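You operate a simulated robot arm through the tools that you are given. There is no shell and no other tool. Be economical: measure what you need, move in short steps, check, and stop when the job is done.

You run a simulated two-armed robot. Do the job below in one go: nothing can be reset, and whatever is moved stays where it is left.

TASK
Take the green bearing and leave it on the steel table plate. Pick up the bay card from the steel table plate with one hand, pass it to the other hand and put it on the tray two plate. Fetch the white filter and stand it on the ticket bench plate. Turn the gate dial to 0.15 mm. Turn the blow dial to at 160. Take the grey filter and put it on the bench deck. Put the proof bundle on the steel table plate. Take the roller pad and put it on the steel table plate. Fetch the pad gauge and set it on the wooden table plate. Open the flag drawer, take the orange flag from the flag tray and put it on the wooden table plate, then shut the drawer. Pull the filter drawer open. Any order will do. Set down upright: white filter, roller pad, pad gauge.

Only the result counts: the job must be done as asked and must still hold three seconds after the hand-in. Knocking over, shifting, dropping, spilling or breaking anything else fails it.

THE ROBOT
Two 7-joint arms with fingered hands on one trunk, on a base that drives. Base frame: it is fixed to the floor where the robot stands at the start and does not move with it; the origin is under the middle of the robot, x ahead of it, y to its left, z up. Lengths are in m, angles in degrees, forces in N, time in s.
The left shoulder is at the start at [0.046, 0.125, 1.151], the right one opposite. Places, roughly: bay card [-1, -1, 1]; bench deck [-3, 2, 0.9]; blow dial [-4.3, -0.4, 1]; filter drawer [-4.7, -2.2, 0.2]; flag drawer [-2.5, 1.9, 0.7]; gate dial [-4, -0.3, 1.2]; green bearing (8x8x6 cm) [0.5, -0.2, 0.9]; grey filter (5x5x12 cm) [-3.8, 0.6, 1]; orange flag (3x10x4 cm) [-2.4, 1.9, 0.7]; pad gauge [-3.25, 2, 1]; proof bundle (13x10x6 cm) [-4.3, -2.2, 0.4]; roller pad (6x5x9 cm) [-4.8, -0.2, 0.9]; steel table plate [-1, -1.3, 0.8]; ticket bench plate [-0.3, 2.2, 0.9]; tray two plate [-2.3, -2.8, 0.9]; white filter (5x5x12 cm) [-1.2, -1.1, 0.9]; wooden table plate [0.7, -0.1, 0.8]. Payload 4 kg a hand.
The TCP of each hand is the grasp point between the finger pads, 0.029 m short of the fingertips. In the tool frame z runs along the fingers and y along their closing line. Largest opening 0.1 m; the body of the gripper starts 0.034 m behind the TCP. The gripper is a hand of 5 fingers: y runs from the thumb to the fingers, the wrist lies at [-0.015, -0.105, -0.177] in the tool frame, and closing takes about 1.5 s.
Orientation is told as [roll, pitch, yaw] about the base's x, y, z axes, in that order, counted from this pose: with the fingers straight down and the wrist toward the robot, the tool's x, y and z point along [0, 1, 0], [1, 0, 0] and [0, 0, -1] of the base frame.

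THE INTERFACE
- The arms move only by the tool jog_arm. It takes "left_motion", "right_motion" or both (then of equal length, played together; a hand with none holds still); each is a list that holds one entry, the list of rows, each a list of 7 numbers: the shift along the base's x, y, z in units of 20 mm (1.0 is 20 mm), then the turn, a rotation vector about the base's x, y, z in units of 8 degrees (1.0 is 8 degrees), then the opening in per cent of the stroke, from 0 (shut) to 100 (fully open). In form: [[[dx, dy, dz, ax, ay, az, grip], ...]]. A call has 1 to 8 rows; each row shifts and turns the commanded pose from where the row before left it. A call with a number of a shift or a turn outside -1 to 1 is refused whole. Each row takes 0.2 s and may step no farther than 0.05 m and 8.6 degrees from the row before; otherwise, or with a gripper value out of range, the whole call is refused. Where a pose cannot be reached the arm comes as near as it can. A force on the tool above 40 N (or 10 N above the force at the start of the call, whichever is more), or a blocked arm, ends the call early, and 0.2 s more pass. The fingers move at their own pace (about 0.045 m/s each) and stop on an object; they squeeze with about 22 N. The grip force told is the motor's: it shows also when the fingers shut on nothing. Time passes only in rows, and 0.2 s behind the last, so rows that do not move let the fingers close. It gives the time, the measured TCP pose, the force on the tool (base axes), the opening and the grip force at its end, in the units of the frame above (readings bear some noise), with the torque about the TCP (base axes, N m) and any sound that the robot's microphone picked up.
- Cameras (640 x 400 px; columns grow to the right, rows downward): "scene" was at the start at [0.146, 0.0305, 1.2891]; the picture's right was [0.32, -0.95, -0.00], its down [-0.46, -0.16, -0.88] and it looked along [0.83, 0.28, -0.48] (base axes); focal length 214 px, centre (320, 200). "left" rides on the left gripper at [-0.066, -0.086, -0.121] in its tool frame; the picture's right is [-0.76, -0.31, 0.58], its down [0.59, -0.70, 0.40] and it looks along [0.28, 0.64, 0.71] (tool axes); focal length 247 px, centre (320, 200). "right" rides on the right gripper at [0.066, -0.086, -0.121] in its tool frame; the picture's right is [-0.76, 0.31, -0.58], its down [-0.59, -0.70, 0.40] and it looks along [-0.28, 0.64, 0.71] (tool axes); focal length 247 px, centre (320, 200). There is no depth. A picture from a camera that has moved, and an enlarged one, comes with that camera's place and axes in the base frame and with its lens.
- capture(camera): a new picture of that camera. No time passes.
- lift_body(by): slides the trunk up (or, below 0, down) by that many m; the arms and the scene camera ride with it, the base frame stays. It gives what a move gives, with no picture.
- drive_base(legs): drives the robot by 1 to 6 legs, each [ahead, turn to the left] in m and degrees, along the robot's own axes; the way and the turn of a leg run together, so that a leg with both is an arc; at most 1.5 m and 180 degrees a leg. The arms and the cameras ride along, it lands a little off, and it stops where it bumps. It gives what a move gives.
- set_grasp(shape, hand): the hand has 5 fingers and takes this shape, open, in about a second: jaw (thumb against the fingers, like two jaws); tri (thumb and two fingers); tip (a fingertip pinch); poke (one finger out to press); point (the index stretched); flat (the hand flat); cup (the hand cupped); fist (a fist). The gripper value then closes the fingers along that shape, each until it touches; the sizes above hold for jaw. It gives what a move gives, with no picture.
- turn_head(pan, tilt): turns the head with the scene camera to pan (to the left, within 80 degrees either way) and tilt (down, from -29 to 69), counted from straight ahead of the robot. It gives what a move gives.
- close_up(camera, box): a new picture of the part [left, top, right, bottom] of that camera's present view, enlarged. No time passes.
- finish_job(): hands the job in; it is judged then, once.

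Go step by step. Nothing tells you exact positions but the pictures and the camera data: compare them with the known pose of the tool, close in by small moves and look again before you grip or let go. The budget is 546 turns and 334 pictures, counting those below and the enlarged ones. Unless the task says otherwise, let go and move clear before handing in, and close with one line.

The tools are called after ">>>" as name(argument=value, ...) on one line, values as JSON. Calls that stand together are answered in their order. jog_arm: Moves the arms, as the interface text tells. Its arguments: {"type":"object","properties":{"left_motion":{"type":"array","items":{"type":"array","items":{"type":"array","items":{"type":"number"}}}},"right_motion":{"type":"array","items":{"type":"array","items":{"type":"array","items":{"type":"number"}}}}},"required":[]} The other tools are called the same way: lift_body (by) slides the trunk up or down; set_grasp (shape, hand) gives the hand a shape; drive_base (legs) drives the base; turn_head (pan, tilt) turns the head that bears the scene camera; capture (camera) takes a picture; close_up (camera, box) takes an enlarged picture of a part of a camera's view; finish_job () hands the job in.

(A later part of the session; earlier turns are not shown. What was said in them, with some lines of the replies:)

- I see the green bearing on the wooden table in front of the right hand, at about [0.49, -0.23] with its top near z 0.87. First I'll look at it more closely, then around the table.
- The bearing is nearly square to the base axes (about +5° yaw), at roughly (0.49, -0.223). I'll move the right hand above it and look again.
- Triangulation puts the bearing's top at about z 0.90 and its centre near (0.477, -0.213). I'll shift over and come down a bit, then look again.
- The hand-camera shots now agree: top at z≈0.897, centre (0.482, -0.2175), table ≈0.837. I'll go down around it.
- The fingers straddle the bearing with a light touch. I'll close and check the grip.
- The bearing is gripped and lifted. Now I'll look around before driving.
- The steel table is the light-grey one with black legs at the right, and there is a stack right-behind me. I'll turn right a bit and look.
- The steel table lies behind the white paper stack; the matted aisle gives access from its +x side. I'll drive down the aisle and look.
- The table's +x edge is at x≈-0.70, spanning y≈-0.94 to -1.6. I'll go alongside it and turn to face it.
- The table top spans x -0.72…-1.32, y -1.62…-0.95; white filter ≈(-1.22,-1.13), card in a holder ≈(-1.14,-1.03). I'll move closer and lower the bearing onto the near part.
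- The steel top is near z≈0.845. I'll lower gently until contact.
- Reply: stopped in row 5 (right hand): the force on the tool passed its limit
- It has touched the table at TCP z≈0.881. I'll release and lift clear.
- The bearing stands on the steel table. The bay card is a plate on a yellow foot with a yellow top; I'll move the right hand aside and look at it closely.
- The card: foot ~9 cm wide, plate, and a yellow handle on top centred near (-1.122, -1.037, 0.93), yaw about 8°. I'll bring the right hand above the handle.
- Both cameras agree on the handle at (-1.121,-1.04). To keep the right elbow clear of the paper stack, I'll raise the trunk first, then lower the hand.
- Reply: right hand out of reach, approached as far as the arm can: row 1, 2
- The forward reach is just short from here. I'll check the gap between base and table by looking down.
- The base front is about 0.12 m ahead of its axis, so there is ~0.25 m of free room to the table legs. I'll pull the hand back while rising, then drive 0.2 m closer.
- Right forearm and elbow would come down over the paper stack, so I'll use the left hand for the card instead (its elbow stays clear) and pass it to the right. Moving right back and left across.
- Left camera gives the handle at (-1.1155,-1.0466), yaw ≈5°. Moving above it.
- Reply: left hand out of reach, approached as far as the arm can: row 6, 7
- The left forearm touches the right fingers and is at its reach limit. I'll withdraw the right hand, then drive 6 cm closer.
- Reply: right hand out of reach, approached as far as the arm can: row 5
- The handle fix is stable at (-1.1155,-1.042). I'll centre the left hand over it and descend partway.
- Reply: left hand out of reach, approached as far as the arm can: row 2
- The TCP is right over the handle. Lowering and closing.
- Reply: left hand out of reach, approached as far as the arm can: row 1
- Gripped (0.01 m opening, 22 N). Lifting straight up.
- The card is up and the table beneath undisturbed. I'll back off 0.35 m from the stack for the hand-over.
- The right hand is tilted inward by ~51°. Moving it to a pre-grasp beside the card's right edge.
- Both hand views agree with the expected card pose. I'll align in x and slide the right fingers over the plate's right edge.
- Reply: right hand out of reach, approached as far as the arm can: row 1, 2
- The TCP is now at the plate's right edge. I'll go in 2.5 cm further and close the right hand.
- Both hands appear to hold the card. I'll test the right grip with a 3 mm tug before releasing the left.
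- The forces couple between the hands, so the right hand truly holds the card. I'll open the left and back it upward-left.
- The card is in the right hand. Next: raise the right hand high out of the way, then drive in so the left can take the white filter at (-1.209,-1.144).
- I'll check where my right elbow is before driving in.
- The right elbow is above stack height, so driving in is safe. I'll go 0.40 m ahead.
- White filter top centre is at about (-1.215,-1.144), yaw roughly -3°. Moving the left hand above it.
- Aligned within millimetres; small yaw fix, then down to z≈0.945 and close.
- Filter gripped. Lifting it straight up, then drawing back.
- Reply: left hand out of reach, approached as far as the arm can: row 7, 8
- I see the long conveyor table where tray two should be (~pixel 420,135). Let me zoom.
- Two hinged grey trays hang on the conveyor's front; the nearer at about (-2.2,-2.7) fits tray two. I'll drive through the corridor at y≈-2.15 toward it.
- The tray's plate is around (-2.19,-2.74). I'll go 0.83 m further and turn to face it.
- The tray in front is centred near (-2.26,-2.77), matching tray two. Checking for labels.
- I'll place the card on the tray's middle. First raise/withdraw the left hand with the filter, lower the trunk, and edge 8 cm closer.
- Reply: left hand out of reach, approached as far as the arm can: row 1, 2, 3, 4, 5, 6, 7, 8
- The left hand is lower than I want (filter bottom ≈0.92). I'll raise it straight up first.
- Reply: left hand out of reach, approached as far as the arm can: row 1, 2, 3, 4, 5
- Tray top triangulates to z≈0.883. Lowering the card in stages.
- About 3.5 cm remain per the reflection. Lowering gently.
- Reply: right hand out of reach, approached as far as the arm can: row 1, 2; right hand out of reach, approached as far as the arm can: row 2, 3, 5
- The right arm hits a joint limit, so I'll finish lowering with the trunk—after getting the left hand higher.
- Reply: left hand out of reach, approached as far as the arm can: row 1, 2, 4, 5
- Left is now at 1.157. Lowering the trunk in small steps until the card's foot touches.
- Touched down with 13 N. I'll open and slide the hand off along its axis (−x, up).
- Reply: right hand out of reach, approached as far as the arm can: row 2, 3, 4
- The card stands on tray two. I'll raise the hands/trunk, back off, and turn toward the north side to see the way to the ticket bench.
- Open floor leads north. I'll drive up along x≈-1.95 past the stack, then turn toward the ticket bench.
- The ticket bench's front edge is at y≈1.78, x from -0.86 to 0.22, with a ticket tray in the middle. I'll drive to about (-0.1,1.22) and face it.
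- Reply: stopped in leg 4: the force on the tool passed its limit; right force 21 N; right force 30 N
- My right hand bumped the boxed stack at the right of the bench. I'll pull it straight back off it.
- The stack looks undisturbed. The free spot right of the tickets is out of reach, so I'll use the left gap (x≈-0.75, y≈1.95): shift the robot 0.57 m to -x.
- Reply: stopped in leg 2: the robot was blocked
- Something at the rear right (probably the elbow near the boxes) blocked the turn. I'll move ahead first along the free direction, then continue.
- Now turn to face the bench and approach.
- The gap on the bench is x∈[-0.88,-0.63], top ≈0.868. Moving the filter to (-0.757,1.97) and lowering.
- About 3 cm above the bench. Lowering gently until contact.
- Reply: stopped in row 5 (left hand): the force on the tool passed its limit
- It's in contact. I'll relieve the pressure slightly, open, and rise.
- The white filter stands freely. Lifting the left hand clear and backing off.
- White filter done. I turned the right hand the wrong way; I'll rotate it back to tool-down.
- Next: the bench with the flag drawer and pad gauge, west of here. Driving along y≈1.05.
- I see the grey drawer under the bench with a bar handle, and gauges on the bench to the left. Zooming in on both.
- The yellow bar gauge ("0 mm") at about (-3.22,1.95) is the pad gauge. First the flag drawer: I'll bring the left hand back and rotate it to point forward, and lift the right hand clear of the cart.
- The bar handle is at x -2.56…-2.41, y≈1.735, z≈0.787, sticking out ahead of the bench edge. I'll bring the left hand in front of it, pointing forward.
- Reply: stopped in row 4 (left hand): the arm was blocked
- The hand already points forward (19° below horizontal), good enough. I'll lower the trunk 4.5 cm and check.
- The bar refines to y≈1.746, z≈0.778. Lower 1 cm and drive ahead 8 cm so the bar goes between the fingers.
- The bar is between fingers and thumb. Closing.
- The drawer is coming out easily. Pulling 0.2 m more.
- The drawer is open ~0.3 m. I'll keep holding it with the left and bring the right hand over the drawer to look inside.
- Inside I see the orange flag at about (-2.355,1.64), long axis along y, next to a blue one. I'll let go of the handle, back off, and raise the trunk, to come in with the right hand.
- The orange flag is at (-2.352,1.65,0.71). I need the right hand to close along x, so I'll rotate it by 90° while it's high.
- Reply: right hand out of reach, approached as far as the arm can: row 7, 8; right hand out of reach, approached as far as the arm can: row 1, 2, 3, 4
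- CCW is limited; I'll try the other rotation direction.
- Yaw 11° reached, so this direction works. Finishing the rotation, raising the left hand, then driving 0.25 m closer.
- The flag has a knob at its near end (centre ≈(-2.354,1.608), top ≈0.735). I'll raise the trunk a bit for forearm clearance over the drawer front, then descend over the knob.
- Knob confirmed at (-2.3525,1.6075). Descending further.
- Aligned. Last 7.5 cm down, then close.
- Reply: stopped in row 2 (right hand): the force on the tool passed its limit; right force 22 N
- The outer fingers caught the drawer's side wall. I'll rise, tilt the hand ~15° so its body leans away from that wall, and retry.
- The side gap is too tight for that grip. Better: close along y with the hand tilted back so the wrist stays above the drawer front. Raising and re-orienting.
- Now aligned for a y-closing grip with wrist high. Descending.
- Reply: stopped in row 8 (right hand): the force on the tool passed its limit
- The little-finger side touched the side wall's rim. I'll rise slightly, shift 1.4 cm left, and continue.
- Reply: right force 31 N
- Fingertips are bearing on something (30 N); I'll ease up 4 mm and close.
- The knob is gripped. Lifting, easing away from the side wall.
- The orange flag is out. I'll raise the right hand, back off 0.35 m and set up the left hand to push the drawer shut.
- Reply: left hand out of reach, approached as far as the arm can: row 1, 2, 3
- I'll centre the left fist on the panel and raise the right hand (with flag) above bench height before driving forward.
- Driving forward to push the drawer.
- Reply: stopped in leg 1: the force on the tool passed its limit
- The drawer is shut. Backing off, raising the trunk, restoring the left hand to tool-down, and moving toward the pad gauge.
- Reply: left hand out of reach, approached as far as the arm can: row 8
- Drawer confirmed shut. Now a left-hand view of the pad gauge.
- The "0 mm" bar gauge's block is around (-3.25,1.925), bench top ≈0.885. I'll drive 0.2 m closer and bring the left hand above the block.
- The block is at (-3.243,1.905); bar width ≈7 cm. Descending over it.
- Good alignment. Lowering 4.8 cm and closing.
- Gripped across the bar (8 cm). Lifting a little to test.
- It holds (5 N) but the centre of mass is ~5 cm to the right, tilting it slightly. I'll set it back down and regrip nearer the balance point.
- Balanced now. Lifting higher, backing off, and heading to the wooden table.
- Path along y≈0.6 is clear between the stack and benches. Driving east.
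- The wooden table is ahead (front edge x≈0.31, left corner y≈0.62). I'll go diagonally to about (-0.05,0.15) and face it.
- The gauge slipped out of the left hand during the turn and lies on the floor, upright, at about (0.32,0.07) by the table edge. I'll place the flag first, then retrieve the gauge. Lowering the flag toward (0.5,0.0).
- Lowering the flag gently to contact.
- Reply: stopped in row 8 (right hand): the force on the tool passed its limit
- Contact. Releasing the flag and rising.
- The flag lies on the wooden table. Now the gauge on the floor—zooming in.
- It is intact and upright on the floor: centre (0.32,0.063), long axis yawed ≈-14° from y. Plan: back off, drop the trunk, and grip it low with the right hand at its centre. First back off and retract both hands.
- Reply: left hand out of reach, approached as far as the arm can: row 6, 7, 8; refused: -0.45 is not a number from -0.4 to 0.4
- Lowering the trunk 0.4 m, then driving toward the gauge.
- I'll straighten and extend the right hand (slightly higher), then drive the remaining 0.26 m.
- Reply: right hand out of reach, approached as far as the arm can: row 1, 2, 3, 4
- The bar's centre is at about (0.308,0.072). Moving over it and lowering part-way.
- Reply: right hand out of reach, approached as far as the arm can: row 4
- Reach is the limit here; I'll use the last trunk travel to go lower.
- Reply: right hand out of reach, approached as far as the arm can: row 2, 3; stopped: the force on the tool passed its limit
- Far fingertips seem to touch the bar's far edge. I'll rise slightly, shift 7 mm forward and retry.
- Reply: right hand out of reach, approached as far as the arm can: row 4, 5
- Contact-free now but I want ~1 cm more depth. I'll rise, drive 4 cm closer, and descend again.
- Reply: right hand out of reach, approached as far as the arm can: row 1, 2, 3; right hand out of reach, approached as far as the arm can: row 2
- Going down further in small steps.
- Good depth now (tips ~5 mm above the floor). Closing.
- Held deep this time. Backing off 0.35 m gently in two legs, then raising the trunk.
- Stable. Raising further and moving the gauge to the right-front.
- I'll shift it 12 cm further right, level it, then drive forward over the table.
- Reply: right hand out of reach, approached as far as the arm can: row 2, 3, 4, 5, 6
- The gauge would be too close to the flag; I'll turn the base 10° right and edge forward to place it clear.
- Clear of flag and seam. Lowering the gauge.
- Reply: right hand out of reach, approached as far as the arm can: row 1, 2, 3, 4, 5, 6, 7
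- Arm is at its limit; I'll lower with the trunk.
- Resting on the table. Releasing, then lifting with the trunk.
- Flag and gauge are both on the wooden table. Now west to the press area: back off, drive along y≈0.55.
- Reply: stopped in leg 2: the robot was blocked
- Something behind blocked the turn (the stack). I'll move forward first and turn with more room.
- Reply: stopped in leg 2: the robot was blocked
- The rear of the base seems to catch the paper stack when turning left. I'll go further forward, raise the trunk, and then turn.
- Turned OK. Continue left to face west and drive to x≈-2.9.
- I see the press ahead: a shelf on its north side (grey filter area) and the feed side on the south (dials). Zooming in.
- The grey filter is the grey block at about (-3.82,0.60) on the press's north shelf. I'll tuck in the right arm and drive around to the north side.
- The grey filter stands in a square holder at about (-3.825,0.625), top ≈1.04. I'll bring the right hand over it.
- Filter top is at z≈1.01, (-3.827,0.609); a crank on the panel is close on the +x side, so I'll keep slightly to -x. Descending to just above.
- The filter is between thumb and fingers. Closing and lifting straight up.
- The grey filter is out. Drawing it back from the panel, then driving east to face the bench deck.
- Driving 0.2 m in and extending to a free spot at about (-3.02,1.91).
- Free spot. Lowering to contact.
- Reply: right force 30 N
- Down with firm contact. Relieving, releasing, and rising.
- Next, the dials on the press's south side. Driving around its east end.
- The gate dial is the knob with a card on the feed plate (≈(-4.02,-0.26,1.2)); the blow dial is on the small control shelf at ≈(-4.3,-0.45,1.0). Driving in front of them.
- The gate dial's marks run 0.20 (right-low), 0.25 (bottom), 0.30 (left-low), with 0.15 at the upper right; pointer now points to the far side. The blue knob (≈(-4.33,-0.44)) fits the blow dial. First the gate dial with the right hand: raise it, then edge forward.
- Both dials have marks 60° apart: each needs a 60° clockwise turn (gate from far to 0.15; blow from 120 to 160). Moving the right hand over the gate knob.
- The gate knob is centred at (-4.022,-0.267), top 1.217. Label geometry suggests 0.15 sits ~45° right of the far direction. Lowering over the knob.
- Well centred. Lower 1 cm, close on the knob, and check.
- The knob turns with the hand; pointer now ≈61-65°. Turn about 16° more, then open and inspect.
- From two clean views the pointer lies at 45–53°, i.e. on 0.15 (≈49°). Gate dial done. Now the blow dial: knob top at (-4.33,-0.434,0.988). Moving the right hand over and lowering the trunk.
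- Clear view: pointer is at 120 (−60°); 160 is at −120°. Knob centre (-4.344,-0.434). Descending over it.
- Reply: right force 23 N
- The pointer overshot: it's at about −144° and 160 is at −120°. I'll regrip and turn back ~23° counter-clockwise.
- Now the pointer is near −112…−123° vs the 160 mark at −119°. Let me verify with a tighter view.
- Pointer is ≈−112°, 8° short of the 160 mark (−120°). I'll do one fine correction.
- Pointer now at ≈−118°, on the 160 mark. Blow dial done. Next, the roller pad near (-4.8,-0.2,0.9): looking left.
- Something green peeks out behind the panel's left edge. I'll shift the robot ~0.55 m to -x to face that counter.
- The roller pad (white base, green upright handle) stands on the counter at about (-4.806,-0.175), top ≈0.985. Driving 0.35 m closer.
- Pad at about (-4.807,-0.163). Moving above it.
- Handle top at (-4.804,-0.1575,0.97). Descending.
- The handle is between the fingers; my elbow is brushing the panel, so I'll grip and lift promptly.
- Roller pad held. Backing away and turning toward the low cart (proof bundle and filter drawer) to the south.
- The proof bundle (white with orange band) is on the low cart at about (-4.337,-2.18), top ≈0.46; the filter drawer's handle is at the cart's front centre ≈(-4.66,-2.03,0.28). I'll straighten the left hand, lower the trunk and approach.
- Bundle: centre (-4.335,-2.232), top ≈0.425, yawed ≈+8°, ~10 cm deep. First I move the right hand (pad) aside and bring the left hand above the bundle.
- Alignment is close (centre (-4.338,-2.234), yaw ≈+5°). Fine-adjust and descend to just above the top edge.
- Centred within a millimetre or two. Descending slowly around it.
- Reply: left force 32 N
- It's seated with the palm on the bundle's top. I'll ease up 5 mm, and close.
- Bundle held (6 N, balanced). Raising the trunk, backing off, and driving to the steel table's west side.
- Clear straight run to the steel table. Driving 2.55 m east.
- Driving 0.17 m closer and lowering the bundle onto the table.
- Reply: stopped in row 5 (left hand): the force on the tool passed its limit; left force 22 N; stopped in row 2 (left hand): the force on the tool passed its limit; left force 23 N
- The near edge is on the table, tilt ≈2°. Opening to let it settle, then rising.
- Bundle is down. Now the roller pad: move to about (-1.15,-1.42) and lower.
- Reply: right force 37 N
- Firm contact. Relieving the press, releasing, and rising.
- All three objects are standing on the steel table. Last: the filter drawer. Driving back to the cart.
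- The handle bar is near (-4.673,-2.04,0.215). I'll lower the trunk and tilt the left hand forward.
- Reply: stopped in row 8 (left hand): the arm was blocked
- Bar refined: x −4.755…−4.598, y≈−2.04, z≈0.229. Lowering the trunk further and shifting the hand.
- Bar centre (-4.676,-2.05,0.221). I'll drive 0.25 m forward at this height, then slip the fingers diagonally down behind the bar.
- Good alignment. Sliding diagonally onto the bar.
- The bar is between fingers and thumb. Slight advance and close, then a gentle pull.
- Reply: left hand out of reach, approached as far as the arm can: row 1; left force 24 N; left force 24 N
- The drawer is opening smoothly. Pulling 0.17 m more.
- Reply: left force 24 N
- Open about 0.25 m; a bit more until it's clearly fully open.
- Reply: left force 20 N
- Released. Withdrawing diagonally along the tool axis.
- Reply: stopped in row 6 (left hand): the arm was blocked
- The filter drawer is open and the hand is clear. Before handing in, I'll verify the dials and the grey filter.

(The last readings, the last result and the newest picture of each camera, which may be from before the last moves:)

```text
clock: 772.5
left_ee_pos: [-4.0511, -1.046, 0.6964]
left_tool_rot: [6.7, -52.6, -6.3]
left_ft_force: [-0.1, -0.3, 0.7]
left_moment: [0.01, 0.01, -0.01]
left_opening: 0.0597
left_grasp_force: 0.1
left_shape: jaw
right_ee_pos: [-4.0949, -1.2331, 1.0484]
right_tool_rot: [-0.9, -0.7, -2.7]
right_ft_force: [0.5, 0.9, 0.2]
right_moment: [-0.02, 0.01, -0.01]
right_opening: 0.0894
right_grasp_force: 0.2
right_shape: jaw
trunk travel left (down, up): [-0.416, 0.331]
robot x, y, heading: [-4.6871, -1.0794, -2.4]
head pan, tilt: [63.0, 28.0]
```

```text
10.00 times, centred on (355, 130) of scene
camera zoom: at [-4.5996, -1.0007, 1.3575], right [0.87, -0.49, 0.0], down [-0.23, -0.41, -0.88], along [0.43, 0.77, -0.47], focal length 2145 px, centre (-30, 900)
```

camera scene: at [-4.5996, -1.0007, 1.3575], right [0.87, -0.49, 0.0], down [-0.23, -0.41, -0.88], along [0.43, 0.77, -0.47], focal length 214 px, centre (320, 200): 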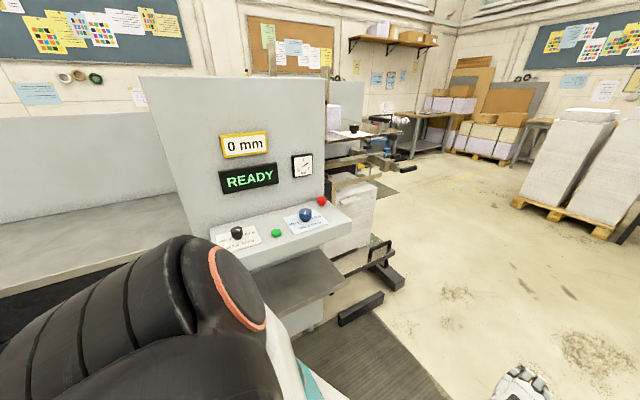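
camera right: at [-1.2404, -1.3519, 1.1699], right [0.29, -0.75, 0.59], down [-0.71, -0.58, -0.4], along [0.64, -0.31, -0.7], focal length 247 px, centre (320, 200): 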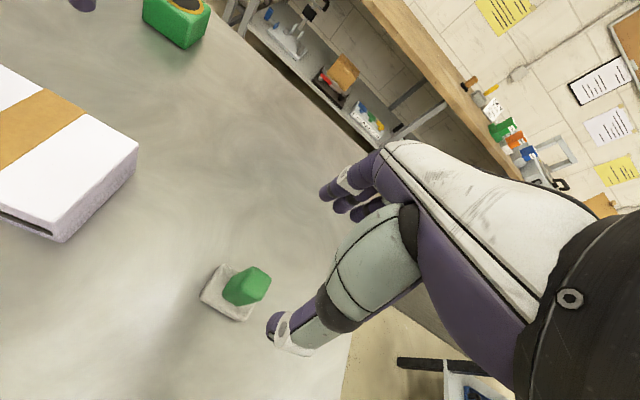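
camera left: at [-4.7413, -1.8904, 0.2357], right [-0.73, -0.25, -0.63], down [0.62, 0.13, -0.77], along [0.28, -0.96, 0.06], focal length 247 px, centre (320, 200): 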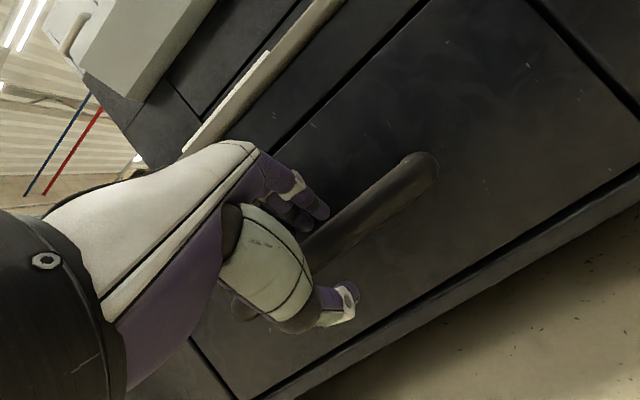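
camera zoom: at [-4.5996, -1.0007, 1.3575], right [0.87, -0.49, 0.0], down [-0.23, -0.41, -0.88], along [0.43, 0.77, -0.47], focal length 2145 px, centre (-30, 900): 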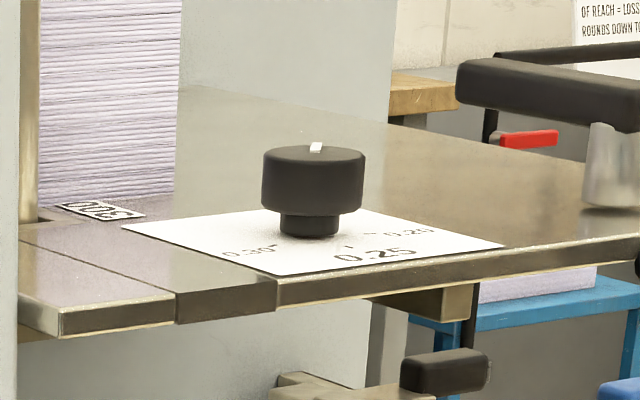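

Both dials hold their settings. A last check on the grey filter on the bench deck.

>>> drive_base(legs=[[1.4, 0], [0.55, 0], [0, 90], [1.1, 0]])

>>> turn_head(pan=8, tilt=15)

>>> capture(camera="scene")

```text
clock: 791.0
left_ee_pos: [-2.7857, 0.5848, 0.6957]
left_tool_rot: [6.7, -52.6, 84.8]
left_ft_force: [-0.1, -0.5, 0.2]
left_moment: [0.01, 0.0, 0.02]
left_opening: 0.0598
left_grasp_force: 0.0
left_shape: jaw
right_ee_pos: [-2.5986, 0.5433, 1.0487]
right_tool_rot: [-0.9, -0.7, 88.2]
right_ft_force: [-0.5, -0.1, -0.3]
right_moment: [-0.01, 0.02, 0.02]
right_opening: 0.0896
right_grasp_force: 0.1
right_shape: jaw
trunk travel left (down, up): [-0.416, 0.331]
robot x, y, heading: [-2.7439, -0.0542, 88.6]
head pan, tilt: [63.0, 28.0]
```

```text
clock: 792.2
left_ee_pos: [-2.7858, 0.584, 0.6979]
left_tool_rot: [6.7, -52.5, 84.7]
left_ft_force: [0.1, -0.5, -0.1]
left_moment: [0.02, 0.03, -0.01]
left_opening: 0.0597
left_grasp_force: 0.0
left_shape: jaw
right_ee_pos: [-2.5992, 0.5429, 1.0481]
right_tool_rot: [-0.9, -0.7, 88.1]
right_ft_force: [0.4, 0.2, 0.4]
right_moment: [0.03, -0.03, -0.01]
right_opening: 0.0896
right_grasp_force: 0.1
right_shape: jaw
trunk travel left (down, up): [-0.416, 0.331]
robot x, y, heading: [-2.7436, -0.0576, 88.5]
head pan, tilt: [8.0, 15.0]
```

```text
40 pictures are left
camera scene: at [-2.7501, 0.0827, 1.3785], right [0.99, 0.12, 0.0], down [0.03, -0.26, -0.97], along [-0.11, 0.96, -0.26], focal length 214 px, centre (320, 200)
```

scene: 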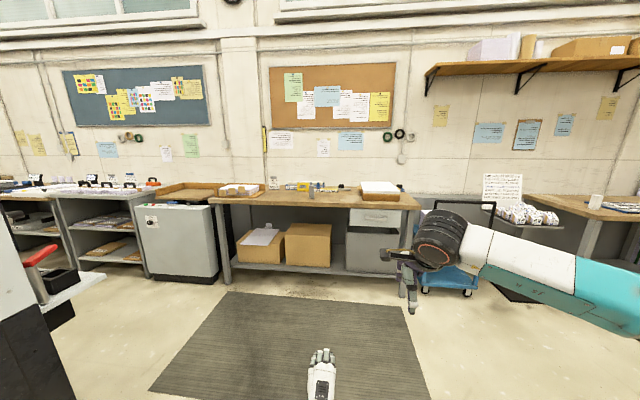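

>>> close_up(camera="scene", box=[250, 165, 430, 245])

```text
3.56 times, centred on (340, 205) of scene
camera zoom: at [-2.7501, 0.0827, 1.3785], right [0.99, 0.12, 0.0], down [0.03, -0.26, -0.97], along [-0.11, 0.96, -0.26], focal length 763 px, centre (249, 182)
```

zoom: 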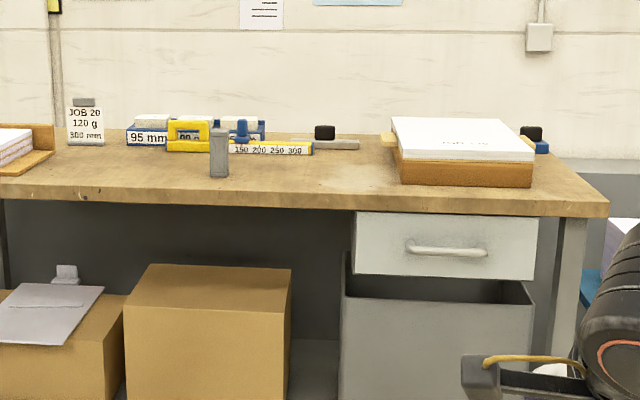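

The grey filter stands upright on the bench deck, the flag drawer is shut, both hands are empty and clear, and everything asked for is in place. Handing in.

>>> finish_job()

```text
The job is handed in.
```

The job is handed in with every item in the task done. One thing went wrong on the way: the pad gauge slipped from the left hand and fell to the floor during the carry. I picked it up, saw no damage, and set it upright on the wooden table.
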